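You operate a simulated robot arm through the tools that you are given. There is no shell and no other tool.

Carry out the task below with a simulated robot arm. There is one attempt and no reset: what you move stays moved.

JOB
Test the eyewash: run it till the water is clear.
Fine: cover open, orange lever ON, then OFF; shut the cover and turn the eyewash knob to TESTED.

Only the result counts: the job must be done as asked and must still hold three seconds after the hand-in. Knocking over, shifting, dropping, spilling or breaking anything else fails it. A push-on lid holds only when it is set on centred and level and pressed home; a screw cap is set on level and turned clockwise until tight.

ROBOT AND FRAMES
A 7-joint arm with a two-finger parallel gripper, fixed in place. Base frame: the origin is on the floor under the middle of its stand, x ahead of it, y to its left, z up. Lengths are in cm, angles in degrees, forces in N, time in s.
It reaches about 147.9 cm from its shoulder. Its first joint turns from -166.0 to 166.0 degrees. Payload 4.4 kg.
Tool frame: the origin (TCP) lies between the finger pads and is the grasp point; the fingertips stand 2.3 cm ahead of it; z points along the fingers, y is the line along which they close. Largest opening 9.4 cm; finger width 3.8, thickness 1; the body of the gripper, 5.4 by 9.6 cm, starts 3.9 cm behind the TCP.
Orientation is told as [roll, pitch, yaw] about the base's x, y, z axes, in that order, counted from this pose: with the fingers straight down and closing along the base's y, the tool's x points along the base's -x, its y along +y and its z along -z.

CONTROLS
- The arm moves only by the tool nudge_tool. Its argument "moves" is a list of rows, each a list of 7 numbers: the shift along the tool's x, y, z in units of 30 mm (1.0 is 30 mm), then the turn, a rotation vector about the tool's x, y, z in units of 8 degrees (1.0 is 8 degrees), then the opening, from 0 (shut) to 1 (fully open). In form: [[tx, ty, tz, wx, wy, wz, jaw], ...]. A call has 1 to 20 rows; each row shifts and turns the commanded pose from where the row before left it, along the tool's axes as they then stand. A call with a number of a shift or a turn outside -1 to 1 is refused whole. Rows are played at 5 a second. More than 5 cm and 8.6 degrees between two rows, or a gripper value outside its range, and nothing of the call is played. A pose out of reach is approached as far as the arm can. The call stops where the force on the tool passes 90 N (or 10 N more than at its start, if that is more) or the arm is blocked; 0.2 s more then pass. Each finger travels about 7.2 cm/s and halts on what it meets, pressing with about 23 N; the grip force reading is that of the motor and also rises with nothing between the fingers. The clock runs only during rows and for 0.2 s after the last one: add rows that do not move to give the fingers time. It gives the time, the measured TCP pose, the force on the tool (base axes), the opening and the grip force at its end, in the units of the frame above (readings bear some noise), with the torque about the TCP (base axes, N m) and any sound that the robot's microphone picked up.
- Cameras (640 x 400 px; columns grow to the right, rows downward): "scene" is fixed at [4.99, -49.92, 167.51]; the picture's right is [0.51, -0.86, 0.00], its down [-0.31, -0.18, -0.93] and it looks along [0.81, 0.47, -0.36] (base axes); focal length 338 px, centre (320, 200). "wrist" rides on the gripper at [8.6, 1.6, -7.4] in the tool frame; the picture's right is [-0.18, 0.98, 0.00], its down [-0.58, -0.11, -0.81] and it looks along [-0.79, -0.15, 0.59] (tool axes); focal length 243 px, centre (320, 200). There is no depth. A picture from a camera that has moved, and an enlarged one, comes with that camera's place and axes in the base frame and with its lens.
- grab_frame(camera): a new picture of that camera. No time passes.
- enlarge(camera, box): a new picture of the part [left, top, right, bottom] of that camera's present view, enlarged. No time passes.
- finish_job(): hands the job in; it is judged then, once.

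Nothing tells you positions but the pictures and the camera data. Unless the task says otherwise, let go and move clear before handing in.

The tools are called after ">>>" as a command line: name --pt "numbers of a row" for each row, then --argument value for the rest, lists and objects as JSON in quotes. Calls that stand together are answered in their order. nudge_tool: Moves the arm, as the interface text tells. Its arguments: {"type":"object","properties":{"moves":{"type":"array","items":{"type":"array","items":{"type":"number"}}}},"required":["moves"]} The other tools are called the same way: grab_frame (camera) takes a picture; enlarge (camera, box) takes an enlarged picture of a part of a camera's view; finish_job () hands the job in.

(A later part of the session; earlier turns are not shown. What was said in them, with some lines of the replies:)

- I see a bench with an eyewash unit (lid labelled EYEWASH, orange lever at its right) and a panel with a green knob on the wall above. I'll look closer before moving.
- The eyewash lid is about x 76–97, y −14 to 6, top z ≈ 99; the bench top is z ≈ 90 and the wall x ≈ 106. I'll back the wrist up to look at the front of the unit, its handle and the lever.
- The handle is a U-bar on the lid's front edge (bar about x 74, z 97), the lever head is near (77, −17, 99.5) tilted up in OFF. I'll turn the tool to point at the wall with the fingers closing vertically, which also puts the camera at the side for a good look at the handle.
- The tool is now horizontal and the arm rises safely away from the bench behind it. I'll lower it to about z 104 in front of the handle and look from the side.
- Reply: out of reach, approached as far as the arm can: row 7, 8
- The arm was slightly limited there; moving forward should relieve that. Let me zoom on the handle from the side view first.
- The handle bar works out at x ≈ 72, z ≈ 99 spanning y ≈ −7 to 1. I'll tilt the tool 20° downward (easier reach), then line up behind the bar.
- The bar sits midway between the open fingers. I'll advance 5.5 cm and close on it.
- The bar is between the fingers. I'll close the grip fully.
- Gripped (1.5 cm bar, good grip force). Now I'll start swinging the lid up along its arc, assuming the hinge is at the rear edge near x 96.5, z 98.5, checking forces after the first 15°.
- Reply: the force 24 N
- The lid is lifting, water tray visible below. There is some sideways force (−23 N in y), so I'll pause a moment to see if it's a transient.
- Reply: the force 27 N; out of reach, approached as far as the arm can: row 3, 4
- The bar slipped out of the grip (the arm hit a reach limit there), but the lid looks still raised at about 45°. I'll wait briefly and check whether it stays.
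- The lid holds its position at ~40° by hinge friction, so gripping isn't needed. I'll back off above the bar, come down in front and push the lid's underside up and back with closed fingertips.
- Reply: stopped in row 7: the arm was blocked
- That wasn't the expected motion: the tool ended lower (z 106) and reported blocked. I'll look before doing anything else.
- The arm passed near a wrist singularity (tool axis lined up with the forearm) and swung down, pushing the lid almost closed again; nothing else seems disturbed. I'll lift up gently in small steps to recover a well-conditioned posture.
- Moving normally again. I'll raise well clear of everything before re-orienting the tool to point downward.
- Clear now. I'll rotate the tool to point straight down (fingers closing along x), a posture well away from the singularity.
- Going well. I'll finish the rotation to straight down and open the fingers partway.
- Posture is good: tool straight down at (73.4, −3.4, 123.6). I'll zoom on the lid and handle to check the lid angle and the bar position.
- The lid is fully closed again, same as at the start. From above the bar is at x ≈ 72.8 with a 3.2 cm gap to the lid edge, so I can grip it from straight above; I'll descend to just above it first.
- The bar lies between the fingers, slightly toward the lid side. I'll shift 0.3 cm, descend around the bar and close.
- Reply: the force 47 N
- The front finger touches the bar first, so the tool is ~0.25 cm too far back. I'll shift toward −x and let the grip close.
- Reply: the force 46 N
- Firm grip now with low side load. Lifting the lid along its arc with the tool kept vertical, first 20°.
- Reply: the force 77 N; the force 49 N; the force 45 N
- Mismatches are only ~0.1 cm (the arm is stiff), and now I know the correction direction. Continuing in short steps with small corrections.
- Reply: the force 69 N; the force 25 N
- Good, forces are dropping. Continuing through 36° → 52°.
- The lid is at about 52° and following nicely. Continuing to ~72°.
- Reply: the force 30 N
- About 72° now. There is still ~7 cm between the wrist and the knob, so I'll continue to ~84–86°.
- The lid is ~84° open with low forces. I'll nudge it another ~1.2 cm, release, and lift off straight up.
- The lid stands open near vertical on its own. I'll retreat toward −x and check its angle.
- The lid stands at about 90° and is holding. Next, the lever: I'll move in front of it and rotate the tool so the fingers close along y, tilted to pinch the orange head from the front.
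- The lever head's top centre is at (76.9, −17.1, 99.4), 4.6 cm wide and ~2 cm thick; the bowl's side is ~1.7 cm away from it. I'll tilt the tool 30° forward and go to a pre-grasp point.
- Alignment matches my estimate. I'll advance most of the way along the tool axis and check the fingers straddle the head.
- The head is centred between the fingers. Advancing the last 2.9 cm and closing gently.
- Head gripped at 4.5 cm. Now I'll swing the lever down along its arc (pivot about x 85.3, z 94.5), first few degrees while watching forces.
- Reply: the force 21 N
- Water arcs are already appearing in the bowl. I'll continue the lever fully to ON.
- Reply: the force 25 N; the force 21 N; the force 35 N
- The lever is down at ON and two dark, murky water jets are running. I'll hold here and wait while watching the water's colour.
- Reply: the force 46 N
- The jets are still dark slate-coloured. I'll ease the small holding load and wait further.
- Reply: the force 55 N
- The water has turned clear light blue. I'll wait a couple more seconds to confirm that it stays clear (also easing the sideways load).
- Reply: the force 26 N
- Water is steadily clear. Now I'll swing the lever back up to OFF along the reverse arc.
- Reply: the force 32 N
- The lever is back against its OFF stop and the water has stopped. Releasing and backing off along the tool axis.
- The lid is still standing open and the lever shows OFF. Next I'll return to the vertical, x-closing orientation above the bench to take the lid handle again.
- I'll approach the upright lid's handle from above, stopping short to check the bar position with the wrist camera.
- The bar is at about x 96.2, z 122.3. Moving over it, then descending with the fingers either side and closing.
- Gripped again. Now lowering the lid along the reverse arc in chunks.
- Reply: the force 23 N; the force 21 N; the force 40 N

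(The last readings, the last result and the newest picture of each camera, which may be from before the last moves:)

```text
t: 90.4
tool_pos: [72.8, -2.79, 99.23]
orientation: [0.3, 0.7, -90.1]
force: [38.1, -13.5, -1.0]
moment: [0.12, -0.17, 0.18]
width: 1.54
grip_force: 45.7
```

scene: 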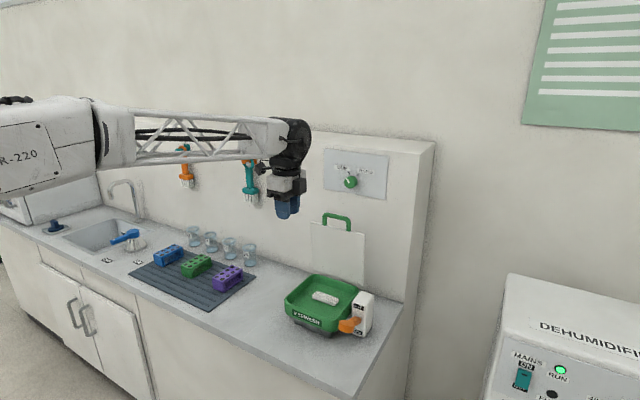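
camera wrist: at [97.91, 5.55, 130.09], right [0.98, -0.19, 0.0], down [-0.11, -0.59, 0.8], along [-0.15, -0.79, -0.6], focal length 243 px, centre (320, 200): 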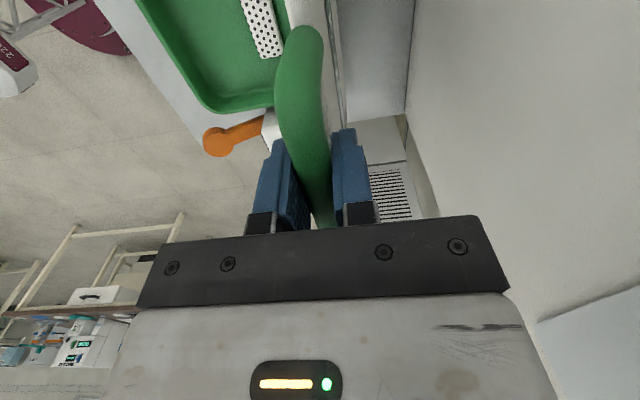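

The bar is back at its original height. A slight press down to seat it, then I'll look.

>>> nudge_tool --pt "0 0.03 0.06 0 0 0 0" --pt "0 0 0.03 0 0 0 0"

>>> grab_frame --camera "wrist"

>>> enlarge --camera "scene" --box '[260, 250, 420, 350]'

```text
t: 91.0
tool_pos: [72.78, -2.82, 99.06]
orientation: [0.2, 0.7, -90.1]
force: [28.8, -18.4, 8.5]
moment: [-0.01, -0.19, 0.22]
width: 1.54
grip_force: 45.0
```

```text
taken
camera wrist: at [74.42, 5.7, 106.54], right [0.98, -0.19, 0.0], down [-0.11, -0.59, 0.8], along [-0.15, -0.79, -0.6], focal length 243 px, centre (320, 200)
```

wrist: 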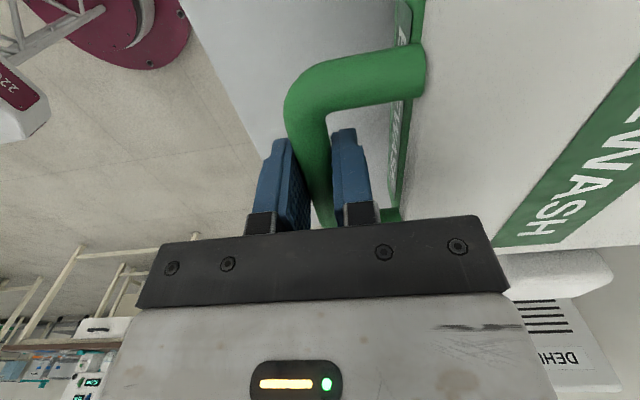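

```text
4.00 times, centred on (340, 300) of scene
camera zoom: at [4.99, -49.92, 167.51], right [0.51, -0.86, 0.0], down [-0.31, -0.18, -0.93], along [0.81, 0.47, -0.36], focal length 1351 px, centre (240, -200)
```

zoom: 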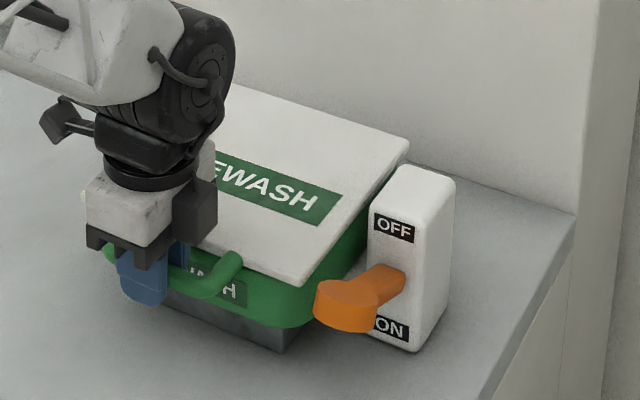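

The lid matches its original closed position and the lever looks as it did at OFF. Releasing and lifting straight up.

>>> nudge_tool --pt "0 0 0 0 0 0 0.2" --pt "0 0 0 0 0 0 0.36" --pt "0 0 0 0 0 0 0.36" --pt "0 0 -0.4 0 0 0 0.36" --pt "0 0 -0.6 0 0 0 0.36" --pt "0 0 -0.8 0 0 0 0.36" --pt "0 0 -0.9 0 0 0 0.36" --pt "0 0 -0.9 0 0 0 0.36" --pt "0 0 -0.9 0 0 0 0.36" --pt "0 0 -0.9 0 0 0 0.36" --pt "0 0 -0.9 0 0 0 0.36" --pt "0 0 -0.9 0 0 0 0.36" --pt "0 0 0 0 0 0 0.36"

>>> grab_frame --camera "scene"

>>> enlarge --camera "scene" --box '[260, 250, 420, 350]'

>>> enlarge --camera "scene" --box '[310, 140, 406, 200]'

```text
t: 93.8
tool_pos: [72.72, -3.06, 120.89]
orientation: [0.1, 0.7, -90.2]
force: [-0.7, -0.3, 0.2]
moment: [0.0, -0.02, -0.02]
width: 3.39
grip_force: 0.0
```

```text
taken
```

scene: 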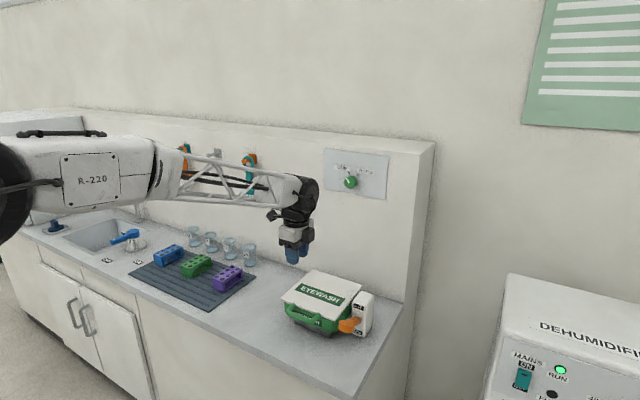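

```text
4.00 times, centred on (340, 300) of scene
camera zoom: at [4.99, -49.92, 167.51], right [0.51, -0.86, 0.0], down [-0.31, -0.18, -0.93], along [0.81, 0.47, -0.36], focal length 1351 px, centre (240, -200)
```

zoom: 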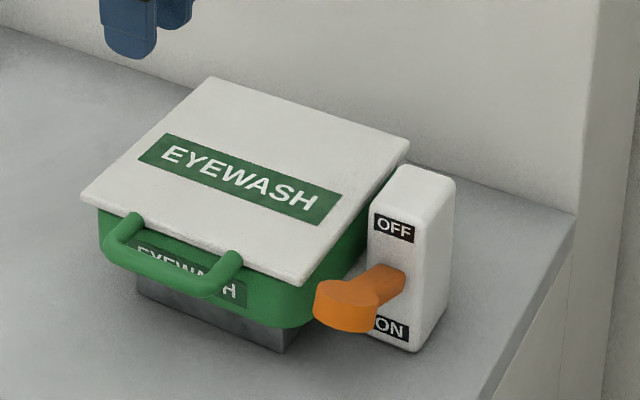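

```text
6.67 times, centred on (358, 170) of scene
camera zoom: at [4.99, -49.92, 167.51], right [0.51, -0.86, 0.0], down [-0.31, -0.18, -0.93], along [0.81, 0.47, -0.36], focal length 2252 px, centre (67, 400)
```

zoom: 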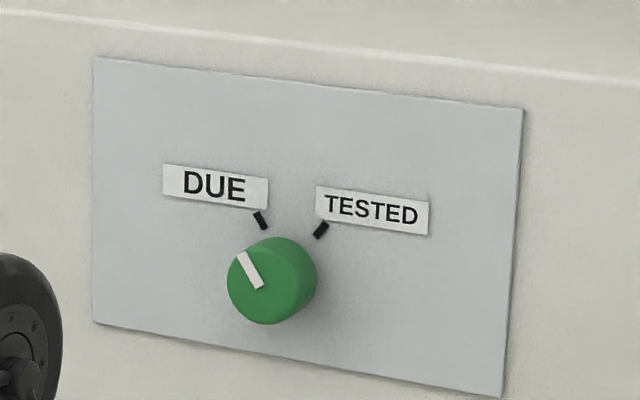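

The eyewash is shut with the lever OFF, exactly as originally. Now the knob: it points at DUE (~37° left of up) and must turn ~75° clockwise to TESTED. I'll rise and re-orient the tool (fingers closing along y, tilted forward) to approach it.

>>> nudge_tool --pt "0 0.2 -0.8 0 0 0 0.36" --pt "0 0.2 -0.8 0 0 0 0.36" --pt "0 0.2 -0.8 0 0 0 0.36" --pt "0 0.2 -0.8 0 0 0 0.36" --pt "0 0.2 -0.8 0 0 0 0.36" --pt "0 0.2 -0.8 0 0 0 0.36" --pt "0 0.2 -0.8 0 0 0 0.36" --pt "0 0.2 -0.8 0 0 0 0.36" --pt "0 0 0 0 0 0 0.36"

>>> nudge_tool --pt "0 0 0 0 0 -0.75 0.36" --pt "0 0 0 0 0 -0.75 0.36" --pt "0 0 0 0 0 -0.75 0.36" --pt "0 0 0 0 0 -0.75 0.36" --pt "0 0 0 0 0 -0.75 0.36" --pt "0 0 0 0 0 -0.75 0.36" --pt "0 0 0 0 0 -0.75 0.36" --pt "0 0 0 0 0 -0.75 0.36" --pt "0 0 0 0 0 -0.75 0.36" --pt "0 0 0 0 0 -0.75 0.36" --pt "0 0 0 0 0 -0.75 0.36" --pt "0 0 0 0 0 -0.75 0.36" --pt "0 0 0 0 0 -0.75 0.36" --pt "0 0 0 0 0 -0.75 0.36" --pt "0 0 0 0 0 -0.75 0.36" --pt "0 0 0 0 0 0 0.6"

>>> grab_frame --camera "scene"

>>> grab_frame --camera "wrist"

```text
t: 95.8
tool_pos: [77.62, -3.36, 139.64]
orientation: [0.1, 0.7, -90.1]
force: [-0.1, 0.1, -0.1]
moment: [0.02, -0.02, 0.0]
width: 3.36
grip_force: 0.0
```

```text
t: 99.2
tool_pos: [77.48, -3.11, 139.82]
orientation: [0.7, -0.1, 0.0]
force: [0.1, -0.5, 0.0]
moment: [-0.02, 0.02, 0.02]
width: 5.64
grip_force: 0.0
```

```text
taken
```

scene: 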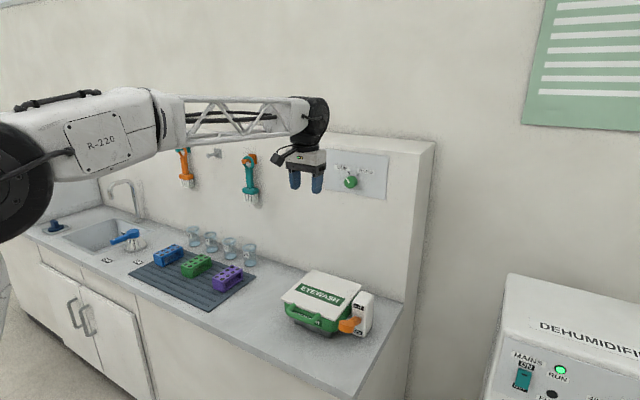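

```text
taken
camera wrist: at [68.85, -1.76, 147.16], right [0.18, 0.98, 0.01], down [0.58, -0.12, 0.81], along [0.79, -0.14, -0.59], focal length 243 px, centre (320, 200)
```

wrist: 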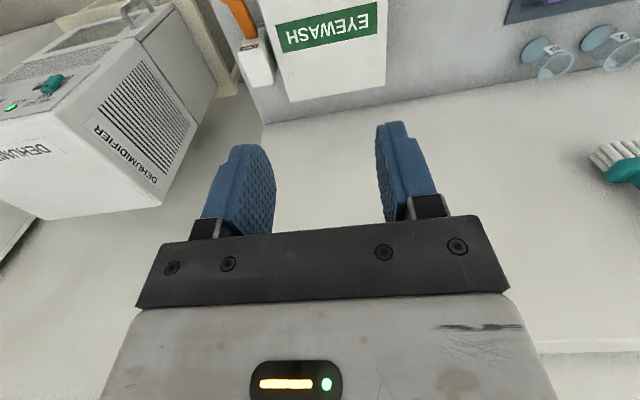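

The forearm is nearly level here, so a 50° forward tilt stays well clear of the singularity. Tilting now and viewing the knob.

>>> nudge_tool --pt "0 0 0 0 -0.78 0 0.6" --pt "0 0 0 0 -0.78 0 0.6" --pt "0 0 0 0 -0.78 0 0.6" --pt "0 0 0 0 -0.78 0 0.6" --pt "0 0 0 0 -0.78 0 0.6" --pt "0 0 0 0 -0.78 0 0.6" --pt "0 0 0 0 -0.78 0 0.6" --pt "0 0 0 0 -0.78 0 0.6" --pt "0 0 0 0 0 0 0.6"

>>> grab_frame --camera "wrist"

>>> grab_frame --camera "scene"

```text
t: 101.2
tool_pos: [77.57, -3.19, 139.69]
orientation: [1.1, -50.1, -0.9]
force: [0.7, 0.4, -0.3]
moment: [0.0, 0.01, 0.0]
width: 5.64
grip_force: 0.1
```

```text
taken
camera wrist: at [66.29, -1.64, 137.84], right [0.12, 0.98, 0.15], down [-0.25, -0.12, 0.96], along [0.96, -0.15, 0.23], focal length 243 px, centre (320, 200)
```

wrist: 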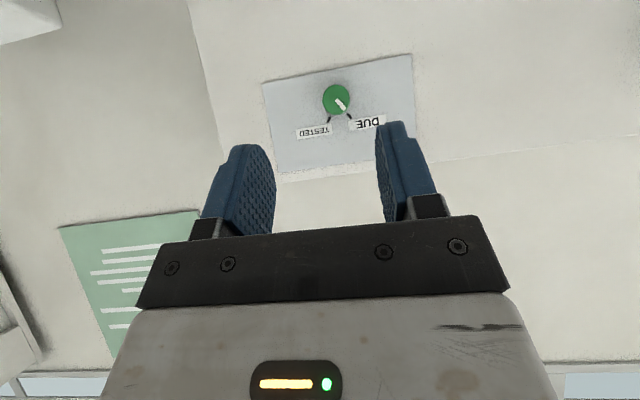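

```text
taken
```

scene: 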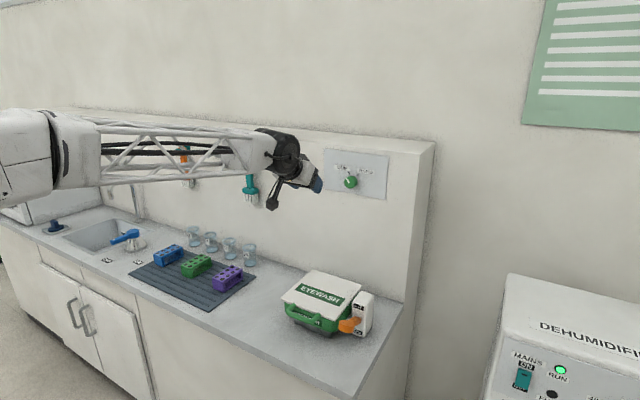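

>>> enlarge --camera "wrist" --box '[260, 50, 420, 150]'

>>> enlarge --camera "scene" --box '[310, 140, 406, 200]'

```text
4.00 times, centred on (340, 100) of wrist
camera zoom: at [66.29, -1.64, 137.84], right [0.12, 0.98, 0.15], down [-0.25, -0.12, 0.96], along [0.96, -0.15, 0.23], focal length 970 px, centre (240, 600)
```

zoom: 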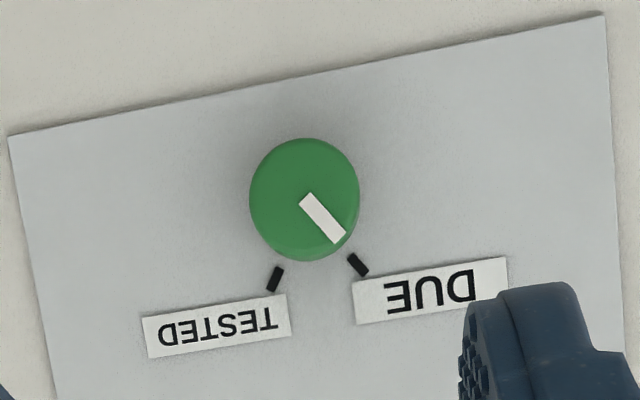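

```text
6.67 times, centred on (358, 170) of scene
camera zoom: at [4.99, -49.92, 167.51], right [0.51, -0.86, 0.0], down [-0.31, -0.18, -0.93], along [0.81, 0.47, -0.36], focal length 2252 px, centre (67, 400)
```

zoom: 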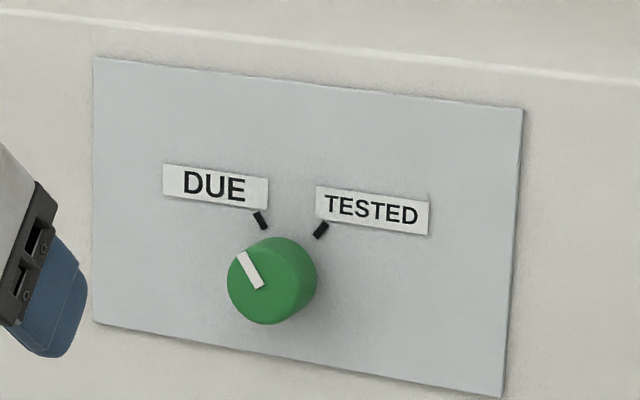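

The tool is tilted and steady. Triangulation puts the knob axis at about y −3, z 132.3, front face x ≈ 104.5. I'll move closer for a finer look.

>>> nudge_tool --pt "-0.6 0.01 0.7 0 0 0 0.6" --pt "-0.6 0.01 0.7 0 0 0 0.6" --pt "-0.6 0.01 0.7 0 0 0 0.6" --pt "-0.6 0.01 0.7 0 0 0 0.6" --pt "-0.6 0.01 0.7 0 0 0 0.6" --pt "0 0 0 0 0 0 0.6"

>>> grab_frame --camera "wrist"

>>> enlarge --camera "scene" --box '[270, 110, 398, 210]'

```text
t: 102.6
tool_pos: [91.37, -3.01, 139.89]
orientation: [1.0, -49.9, -0.8]
force: [0.2, -0.7, 0.5]
moment: [0.02, -0.01, 0.01]
width: 5.63
grip_force: 0.2
```

```text
taken
camera wrist: at [80.04, -1.33, 138.02], right [0.12, 0.98, 0.15], down [-0.24, -0.12, 0.96], along [0.96, -0.15, 0.23], focal length 243 px, centre (320, 200)
```

wrist: 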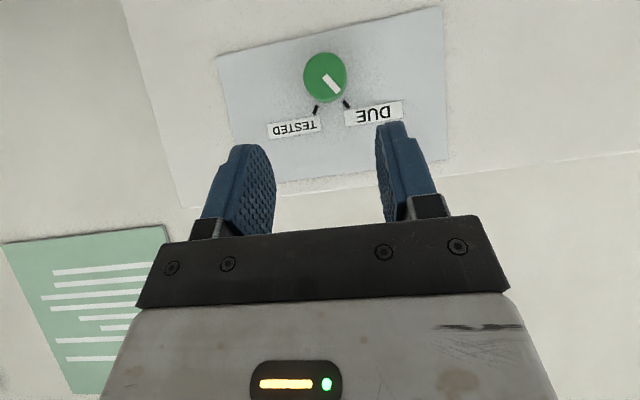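

```text
4.00 times, centred on (334, 160) of scene
camera zoom: at [4.99, -49.92, 167.51], right [0.51, -0.86, 0.0], down [-0.31, -0.18, -0.93], along [0.81, 0.47, -0.36], focal length 1351 px, centre (264, 360)
```

zoom: 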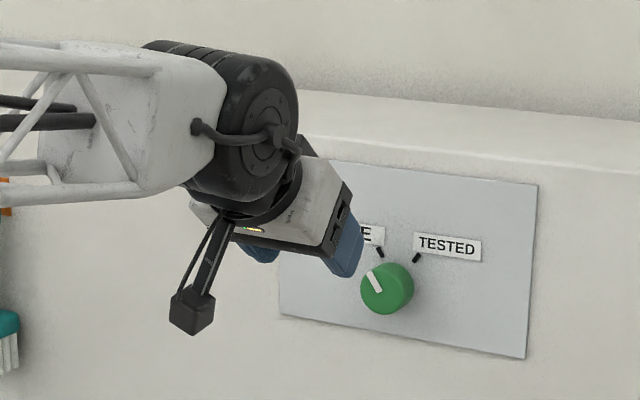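

>>> enlarge --camera "wrist" --box '[260, 30, 420, 130]'

```text
4.00 times, centred on (340, 80) of wrist
camera zoom: at [80.04, -1.33, 138.02], right [0.12, 0.98, 0.15], down [-0.24, -0.12, 0.96], along [0.96, -0.15, 0.23], focal length 970 px, centre (240, 680)
```

zoom: 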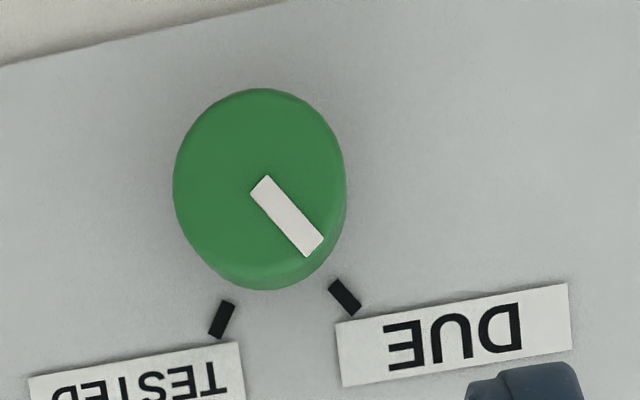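

Two-view depth puts the knob front at x ≈ 106, axis y ≈ −2.95, z ≈ 131.5. I'll pre-rotate the tool −37° about the knob's axis so that one +75° stroke does the turn, then view.

>>> nudge_tool --pt "0 0 0 0.496 0 -0.591 0.7" --pt "0 0 0 0.496 0 -0.591 0.7" --pt "0 0 0 0.496 0 -0.591 0.7" --pt "0 0 0 0.496 0 -0.591 0.7" --pt "0 0 0 0.496 0 -0.591 0.7" --pt "0 0 0 0.496 0 -0.591 0.7" --pt "0 0 0 0 0 0 0.7"

>>> grab_frame --camera "wrist"

>>> grab_frame --camera "scene"

```text
t: 104.2
tool_pos: [91.3, -3.0, 139.96]
orientation: [-49.1, -38.1, 35.2]
force: [0.6, -0.2, 0.8]
moment: [0.03, -0.02, 0.0]
width: 6.56
grip_force: 0.2
```

```text
taken
camera wrist: at [80.07, -2.9, 137.38], right [0.12, 0.87, -0.47], down [-0.24, 0.49, 0.84], along [0.96, 0.01, 0.27], focal length 243 px, centre (320, 200)
```

wrist: 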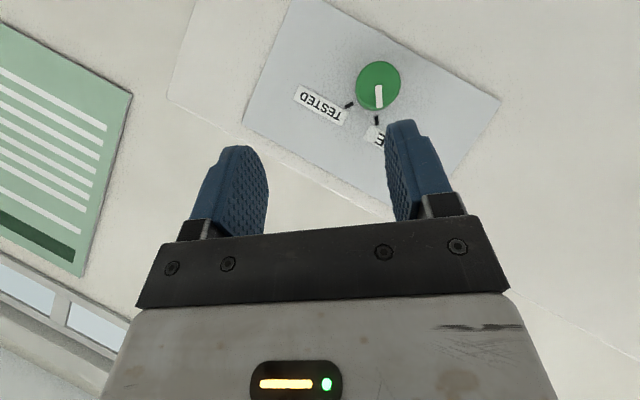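

```text
taken
```

scene: 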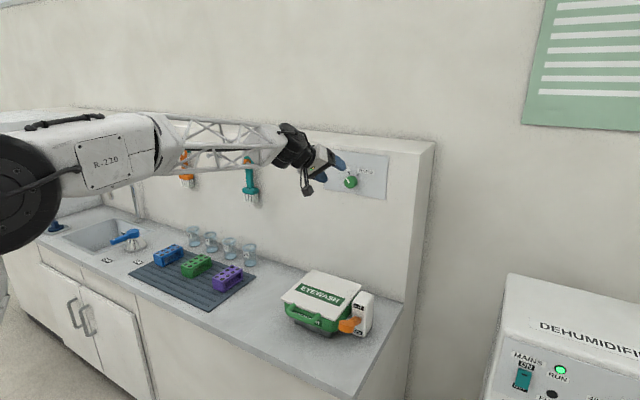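

The rotation worked and the knob estimate holds (y ≈ −3.1, z ≈ 131.8). Moving to a pre-grasp point 8 cm back along the tool axis.

>>> nudge_tool --pt "-0.321 0.402 0.554 0 0 0 0.7" --pt "-0.321 0.402 0.554 0 0 0 0.7" --pt "-0.321 0.402 0.554 0 0 0 0.7" --pt "-0.321 0.402 0.554 0 0 0 0.7" --pt "0 0 0 0 0 0 0.7"

>>> grab_frame --camera "wrist"

>>> enlarge --camera "scene" --box '[270, 110, 398, 210]'

```text
t: 105.4
tool_pos: [98.95, 0.07, 135.93]
orientation: [-49.0, -38.1, 35.1]
force: [0.4, 0.5, -0.2]
moment: [0.0, -0.01, 0.02]
width: 6.58
grip_force: 0.1
```

```text
taken
camera wrist: at [87.7, 0.34, 133.5], right [0.12, 0.87, -0.47], down [-0.24, 0.48, 0.84], along [0.96, 0.01, 0.27], focal length 243 px, centre (320, 200)
```

wrist: 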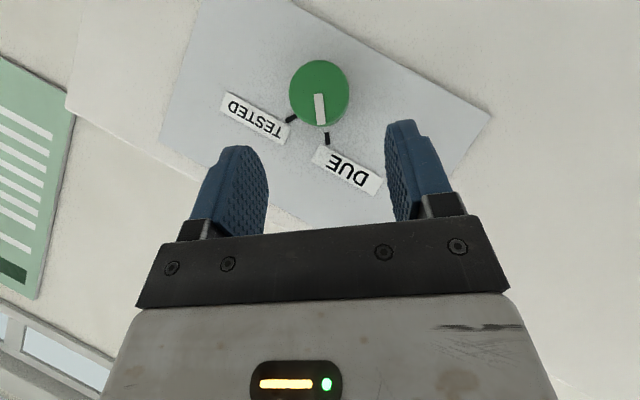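

```text
4.00 times, centred on (334, 160) of scene
camera zoom: at [4.99, -49.92, 167.51], right [0.51, -0.86, 0.0], down [-0.31, -0.18, -0.93], along [0.81, 0.47, -0.36], focal length 1351 px, centre (264, 360)
```

zoom: 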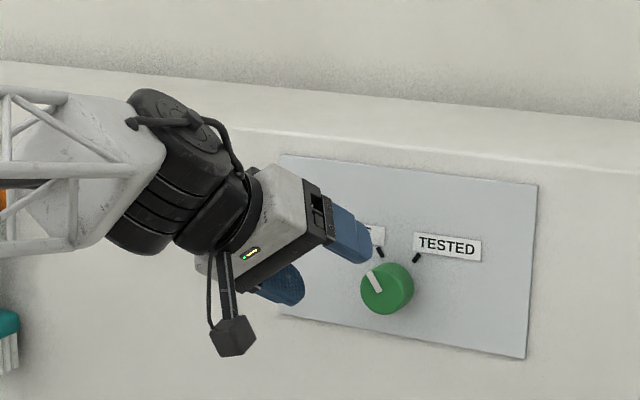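

Aligned: the knob lies straight ahead along the tool axis. Advancing 5 cm, then checking again.

>>> nudge_tool --pt "0.005 -0.012 0.42 0 0 0 0.7" --pt "0.005 -0.012 0.42 0 0 0 0.7" --pt "0.005 -0.012 0.42 0 0 0 0.7" --pt "0.005 -0.012 0.4 0 0 0 0.7" --pt "0 0 0 0 0 0 0.7"

>>> grab_frame --camera "wrist"

>>> enlarge --camera "scene" --box '[310, 130, 406, 205]'

```text
t: 106.6
tool_pos: [102.72, -2.1, 133.4]
orientation: [-48.8, -38.1, 35.2]
force: [0.6, -0.3, 0.7]
moment: [0.0, 0.0, 0.02]
width: 6.59
grip_force: 0.1
```

```text
taken
camera wrist: at [91.47, -1.81, 130.92], right [0.12, 0.87, -0.47], down [-0.24, 0.48, 0.84], along [0.96, 0.01, 0.27], focal length 243 px, centre (320, 200)
```

wrist: 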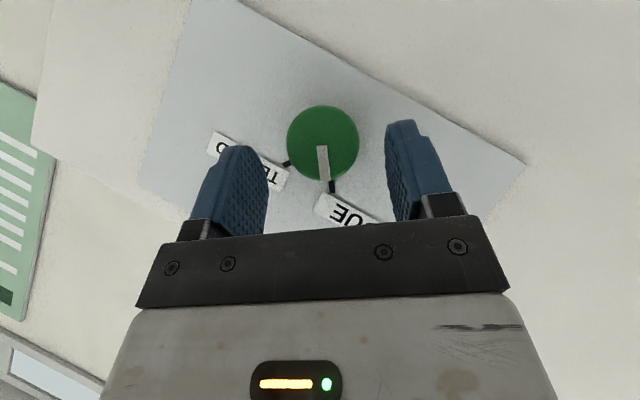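

```text
5.33 times, centred on (358, 168) of scene
camera zoom: at [4.99, -49.92, 167.51], right [0.51, -0.86, 0.0], down [-0.31, -0.18, -0.93], along [0.81, 0.47, -0.36], focal length 1802 px, centre (117, 373)
```

zoom: 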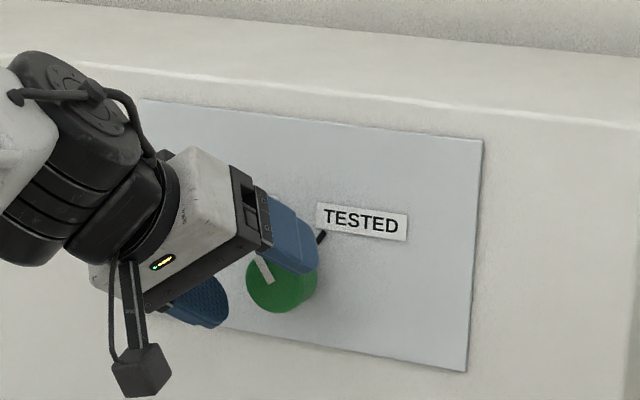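

Knob is centred between the fingers. Advancing the last ~3 cm in small steps, watching for panel contact.

>>> nudge_tool --pt "0 0 0.33 0 0 0 0.7" --pt "0 0 0.33 0 0 0 0.7" --pt "0 0 0.3 0 0 0 0.7" --pt "0 0 0 0 0 0 0.7"

>>> grab_frame --camera "wrist"

>>> enlarge --camera "scene" --box '[310, 130, 406, 205]'

```text
t: 107.6
tool_pos: [104.91, -3.07, 132.01]
orientation: [-48.9, -38.1, 35.2]
force: [0.3, -1.0, 0.0]
moment: [0.0, 0.02, 0.02]
width: 6.6
grip_force: 0.1
```

```text
taken
camera wrist: at [93.64, -2.92, 129.42], right [0.12, 0.87, -0.47], down [-0.24, 0.48, 0.84], along [0.96, 0.01, 0.27], focal length 243 px, centre (320, 200)
```

wrist: 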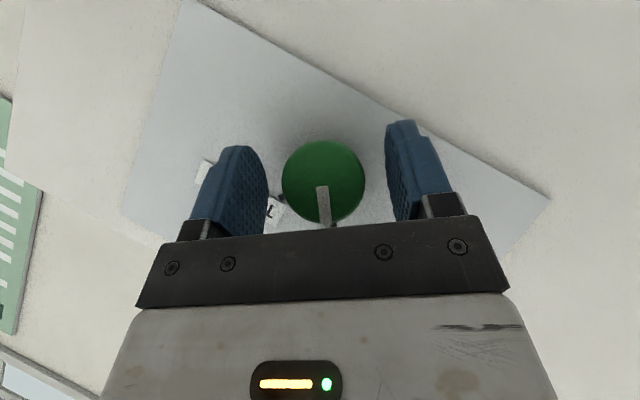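

```text
5.33 times, centred on (358, 168) of scene
camera zoom: at [4.99, -49.92, 167.51], right [0.51, -0.86, 0.0], down [-0.31, -0.18, -0.93], along [0.81, 0.47, -0.36], focal length 1802 px, centre (117, 373)
```

zoom: 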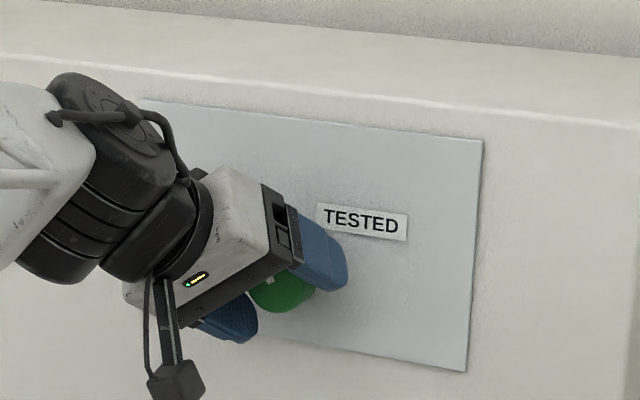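

No contact yet, knob between the fingers. Closing gradually.

>>> nudge_tool --pt "0 0 0 0 0 0 0.55" --pt "0 0 0 0 0 0 0.48" --pt "0 0 0 0 0 0 0.44" --pt "0 0 0 0 0 0 0.44"

>>> grab_frame --camera "wrist"

```text
t: 108.6
tool_pos: [104.89, -3.03, 131.96]
orientation: [-48.9, -38.1, 35.1]
force: [0.1, 3.8, -1.6]
moment: [0.02, 0.01, 0.13]
width: 4.3
grip_force: 1.8
```

```text
taken
camera wrist: at [93.63, -2.91, 129.42], right [0.12, 0.87, -0.47], down [-0.24, 0.48, 0.84], along [0.96, 0.01, 0.27], focal length 243 px, centre (320, 200)
```

wrist: 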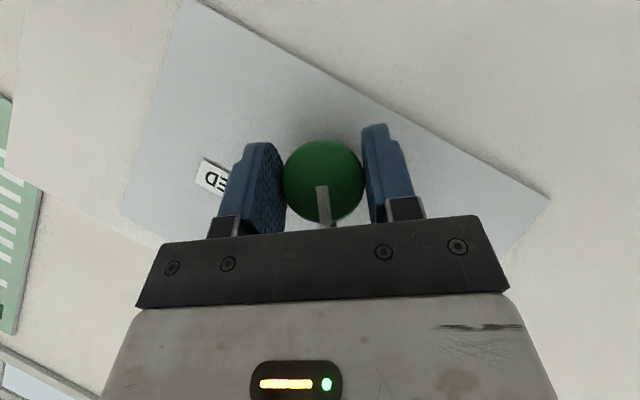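

>>> nudge_tool --pt "0 0.02 0 0 0 0 0.4" --pt "0 0 0 0 0 0 0.35" --pt "0 0 0 0 0 0 0.3" --pt "0 0 0 0 0 0 0.3"

```text
t: 109.6
tool_pos: [104.9, -3.06, 131.82]
orientation: [-49.0, -38.1, 35.1]
force: [-10.3, -0.2, -2.9]
moment: [0.02, 0.32, 0.54]
width: 4.2
grip_force: 44.8
```

Good grip (4.2 cm) with little side load. Turning clockwise about the knob axis, first 20°.

>>> nudge_tool --pt "0 0 0 -0.402 0 0.479 0.3" --pt "0 0 0 -0.402 0 0.479 0.3" --pt "0 0 0 -0.402 0 0.479 0.3" --pt "0 0 0 -0.402 0 0.479 0.3"

>>> grab_frame --camera "wrist"

```text
t: 110.6
tool_pos: [105.0, -3.07, 131.97]
orientation: [-24.4, -47.3, 18.4]
force: [0.6, 6.4, -9.4]
moment: [-0.02, -0.14, 1.17]
width: 4.19
grip_force: 45.2
```

```text
taken
camera wrist: at [93.64, -2.02, 129.61], right [0.12, 0.98, -0.14], down [-0.24, 0.17, 0.96], along [0.96, -0.08, 0.26], focal length 243 px, centre (320, 200)
```

wrist: 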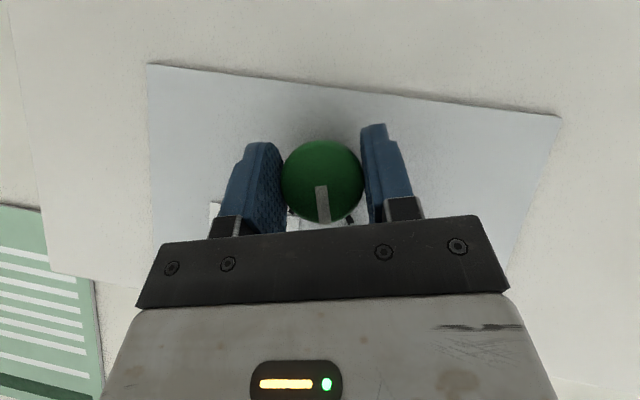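

The knob turns with the gripper (the DUE mark is now off to the side of the pointer). Continuing another 25°.

>>> nudge_tool --pt "0 0 0 -0.402 0 0.479 0.3" --pt "0 0 0 -0.402 0 0.479 0.3" --pt "0 0 0 -0.402 0 0.479 0.3" --pt "0 0 0 -0.402 0 0.479 0.3" --pt "0 0 0 -0.402 0 0.479 0.3"

>>> grab_frame --camera "wrist"

>>> enlarge --camera "scene" --box '[310, 130, 406, 205]'

```text
t: 111.8
tool_pos: [105.04, -2.91, 131.95]
orientation: [13.4, -49.2, -10.3]
force: [0.2, 24.2, -10.9]
moment: [0.0, -0.81, 1.0]
width: 4.17
grip_force: 45.2
```

```text
taken
camera wrist: at [93.63, -1.15, 130.26], right [0.12, 0.95, 0.29], down [-0.24, -0.25, 0.94], along [0.96, -0.18, 0.2], focal length 243 px, centre (320, 200)
```

wrist: 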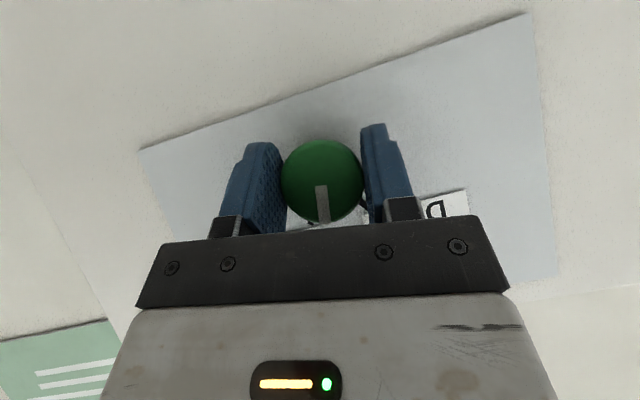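

```text
5.33 times, centred on (358, 168) of scene
camera zoom: at [4.99, -49.92, 167.51], right [0.51, -0.86, 0.0], down [-0.31, -0.18, -0.93], along [0.81, 0.47, -0.36], focal length 1802 px, centre (117, 373)
```

zoom: 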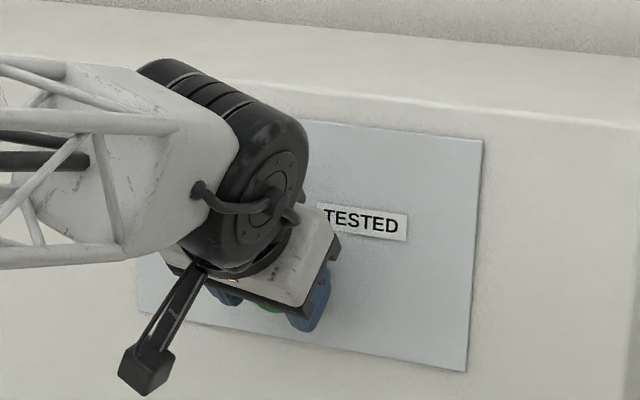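

Pointer stays fixed relative to the gripper, so no slip; 45° done of ~69° needed. Continuing 20° with a tiny sideways correction.

>>> nudge_tool --pt "0 0.02 0 -0.402 0 0.479 0.3" --pt "0 0.01 0 -0.402 0 0.479 0.3" --pt "0 0 0 -0.402 0 0.479 0.3" --pt "0 0 0 -0.402 0 0.479 0.3"

>>> grab_frame --camera "wrist"

>>> enlarge --camera "scene" --box '[310, 130, 406, 205]'

```text
t: 112.8
tool_pos: [104.91, -2.89, 131.91]
orientation: [40.4, -42.2, -29.8]
force: [-4.4, 28.6, -14.9]
moment: [0.0, -0.32, 0.53]
width: 4.18
grip_force: 44.8
```

```text
taken
camera wrist: at [93.63, -0.7, 131.03], right [0.12, 0.79, 0.6], down [-0.24, -0.56, 0.79], along [0.96, -0.24, 0.13], focal length 243 px, centre (320, 200)
```

wrist: 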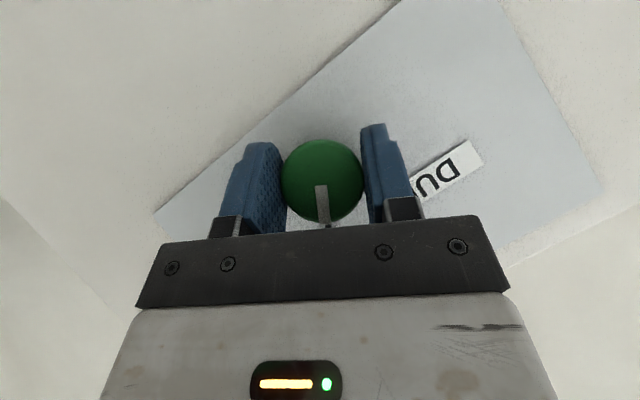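

```text
5.33 times, centred on (358, 168) of scene
camera zoom: at [4.99, -49.92, 167.51], right [0.51, -0.86, 0.0], down [-0.31, -0.18, -0.93], along [0.81, 0.47, -0.36], focal length 1802 px, centre (117, 373)
```

zoom: 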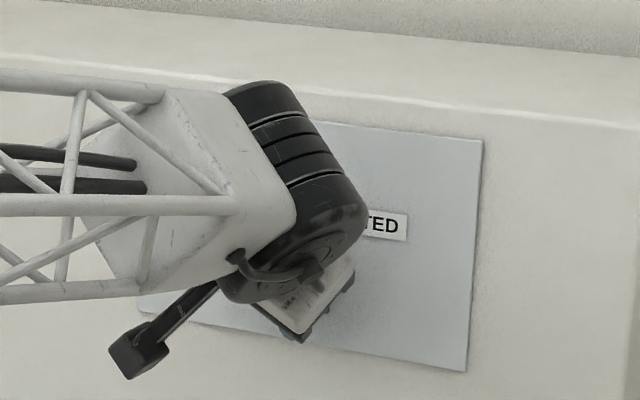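

>>> enlarge --camera "wrist" --box '[270, 130, 390, 240]'

```text
3.64 times, centred on (330, 185) of wrist
camera zoom: at [93.63, -0.7, 131.03], right [0.12, 0.79, 0.6], down [-0.24, -0.56, 0.79], along [0.96, -0.24, 0.13], focal length 882 px, centre (284, 254)
```

zoom: 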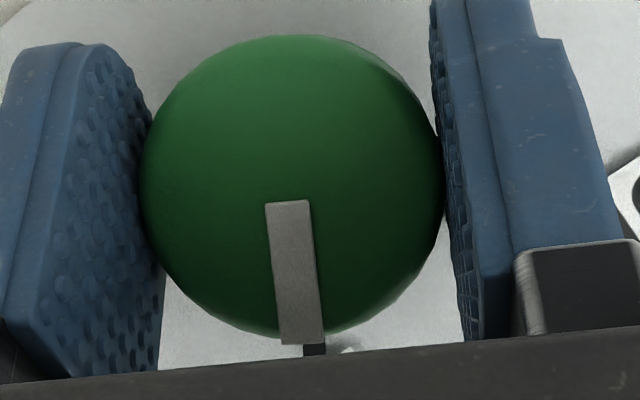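

The TESTED tick is visible just beyond the pointer tip, ~3–4° short. I'll rotate another 4° and look again.

>>> nudge_tool --pt "0 0.015 0 -0.161 0 0.192 0.3" --pt "0 0.015 0 -0.161 0 0.192 0.3" --pt "0 0 0 0 0 0 0.3"

>>> enlarge --camera "wrist" --box '[270, 130, 390, 240]'

```text
t: 113.6
tool_pos: [104.95, -2.98, 131.97]
orientation: [44.8, -40.2, -32.9]
force: [-30.5, 22.1, -18.8]
moment: [-0.01, -0.34, 0.83]
width: 4.17
grip_force: 45.2
```

```text
3.64 times, centred on (330, 185) of wrist
camera zoom: at [93.64, -0.63, 131.2], right [0.12, 0.75, 0.65], down [-0.24, -0.61, 0.75], along [0.96, -0.25, 0.11], focal length 882 px, centre (284, 254)
```

zoom: 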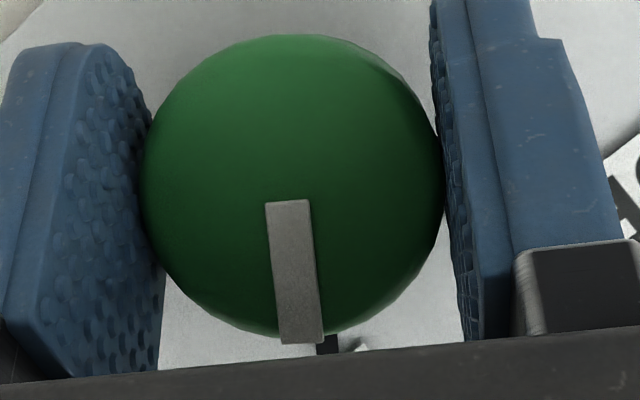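

The tick now lines up with the pointer. Releasing and backing off to verify.

>>> nudge_tool --pt "0 0 0 0 0 0 0.5" --pt "0 0 0 0 0 0 0.65" --pt "0 0 0 0 0 0 0.65" --pt "0 0 -0.4 0 0 0 0.65" --pt "0 0 -0.6 0 0 0 0.65" --pt "0 0 -0.8 0 0 0 0.65" --pt "0 0 -0.8 0 0 0 0.65" --pt "0 0 -0.8 0 0 0 0.65" --pt "0 0 -0.8 0 0 0 0.65" --pt "0 0 0 0 0 0 0.65"

>>> grab_frame --camera "wrist"

>>> enlarge --camera "scene" --box '[310, 130, 406, 205]'

```text
t: 115.8
tool_pos: [95.17, -7.28, 138.8]
orientation: [44.9, -40.3, -32.8]
force: [0.5, 0.0, 0.4]
moment: [0.01, -0.04, 0.01]
width: 6.11
grip_force: 0.0
```

```text
taken
camera wrist: at [83.92, -4.92, 138.05], right [0.12, 0.75, 0.65], down [-0.24, -0.61, 0.75], along [0.96, -0.25, 0.11], focal length 243 px, centre (320, 200)
```

wrist: 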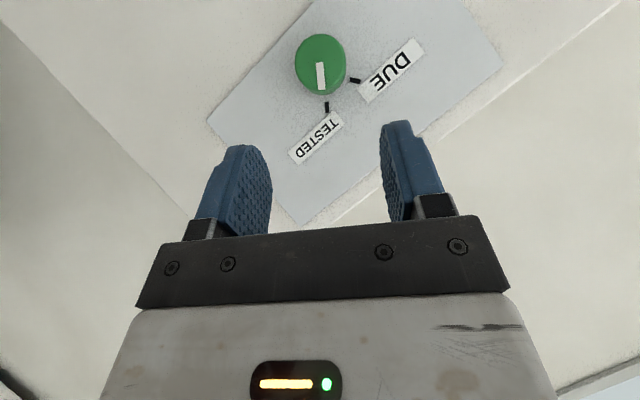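

```text
5.33 times, centred on (358, 168) of scene
camera zoom: at [4.99, -49.92, 167.51], right [0.51, -0.86, 0.0], down [-0.31, -0.18, -0.93], along [0.81, 0.47, -0.36], focal length 1802 px, centre (117, 373)
```

zoom: 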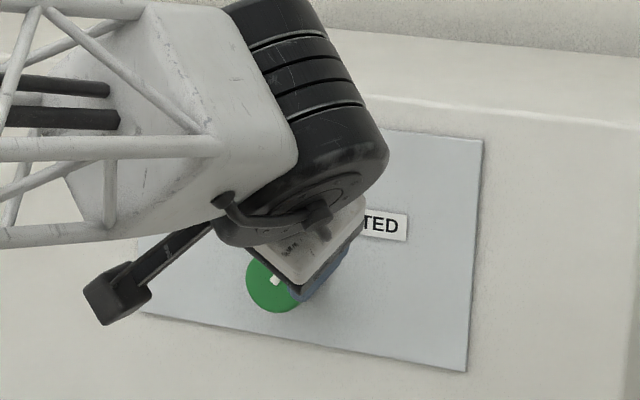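

>>> enlarge --camera "wrist" --box '[270, 20, 398, 130]'

```text
3.64 times, centred on (334, 75) of wrist
camera zoom: at [83.92, -4.92, 138.05], right [0.12, 0.75, 0.65], down [-0.24, -0.61, 0.75], along [0.96, -0.25, 0.11], focal length 882 px, centre (269, 654)
```

zoom: 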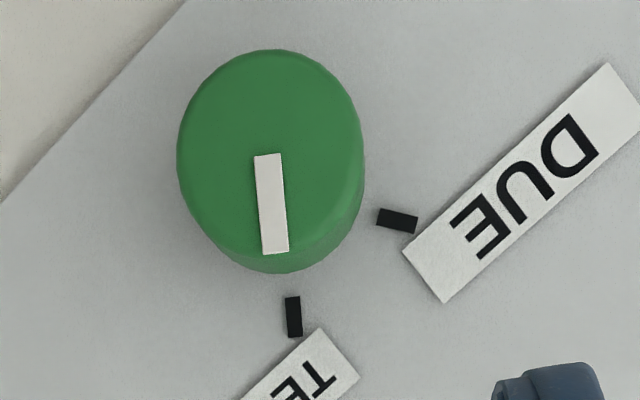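

The pointer is parallel to and pointing at the TESTED mark. I'll back the arm clear and check the whole scene.

>>> nudge_tool --pt "0 0 -0.8 0 0 0 0.65" --pt "0 0 -0.8 0 0 0 0.65" --pt "0 0 -0.8 0 0 0 0.65" --pt "0 0 -0.8 0 0 0 0.65" --pt "0 0 -0.8 0 0 0 0.65" --pt "0 0 -0.8 0 0 0 0.65" --pt "0 0 -0.8 0 0 0 0.65" --pt "0 0 -0.8 0 0 0 0.65" --pt "0 0 0 0 0 0 0.65"

>>> grab_frame --camera "scene"

>>> enlarge --camera "scene" --box '[310, 140, 406, 200]'

>>> enlarge --camera "scene" --box '[260, 250, 420, 350]'

```text
t: 117.8
tool_pos: [80.44, -13.91, 149.16]
orientation: [45.0, -40.2, -32.9]
force: [0.2, -1.0, 0.8]
moment: [0.0, 0.0, 0.01]
width: 6.12
grip_force: 0.0
```

```text
taken
```

scene: 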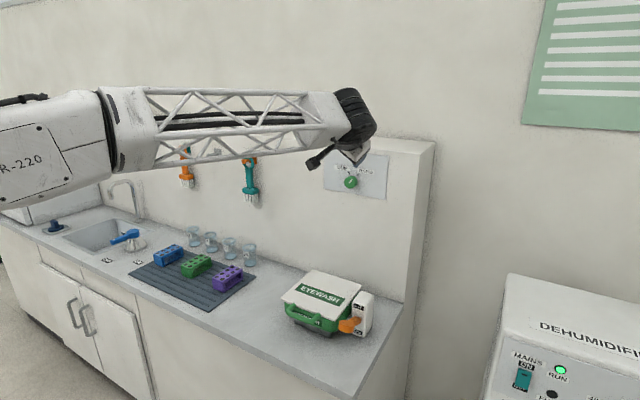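

```text
6.67 times, centred on (358, 170) of scene
camera zoom: at [4.99, -49.92, 167.51], right [0.51, -0.86, 0.0], down [-0.31, -0.18, -0.93], along [0.81, 0.47, -0.36], focal length 2252 px, centre (67, 400)
```

zoom: 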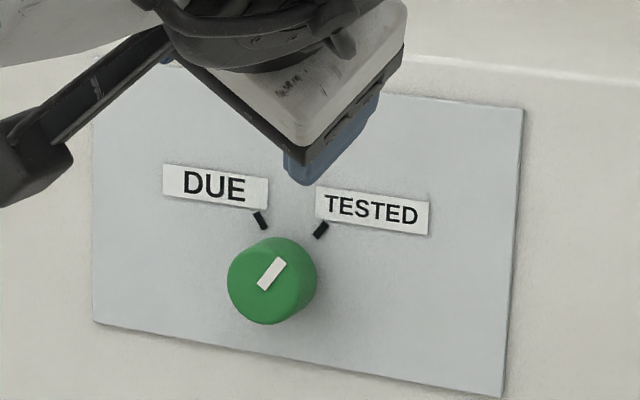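

```text
4.00 times, centred on (340, 300) of scene
camera zoom: at [4.99, -49.92, 167.51], right [0.51, -0.86, 0.0], down [-0.31, -0.18, -0.93], along [0.81, 0.47, -0.36], focal length 1351 px, centre (240, -200)
```

zoom: 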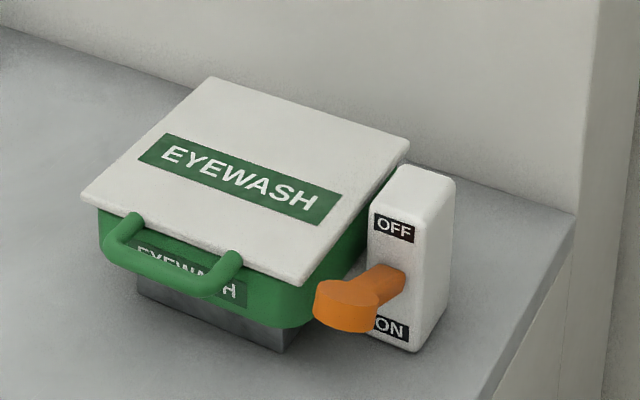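

Everything is in place: the cover is shut, the lever is back at OFF after the water ran clear, and the knob points at TESTED. The other items on the bench look unmoved and the arm is clear, so I'm handing in.

>>> finish_job

```text
The job is handed in.
```

The eyewash test is done and handed in. I don't have the judge's result yet.

- **Cover:** I opened it to about 90° for the test. It is shut again and sits where it did at the start.
- **Water:** With the lever at ON, two dark, murky jets came up at first. They turned clear after about 8 seconds, and I ran them about 2 seconds more to make sure they stayed clear.
- **Lever:** It is back at OFF, pushed up to its stop, and the water has stopped.
- **Knob:** It points at TESTED, within a few degrees of the mark.

On my first try at opening the cover, the handle slipped out of the grip. The arm then swung down and pushed the cover shut again, before any water had run. I saw no damage, and nothing else on the bench looks moved. The gripper is open and clear of the unit.
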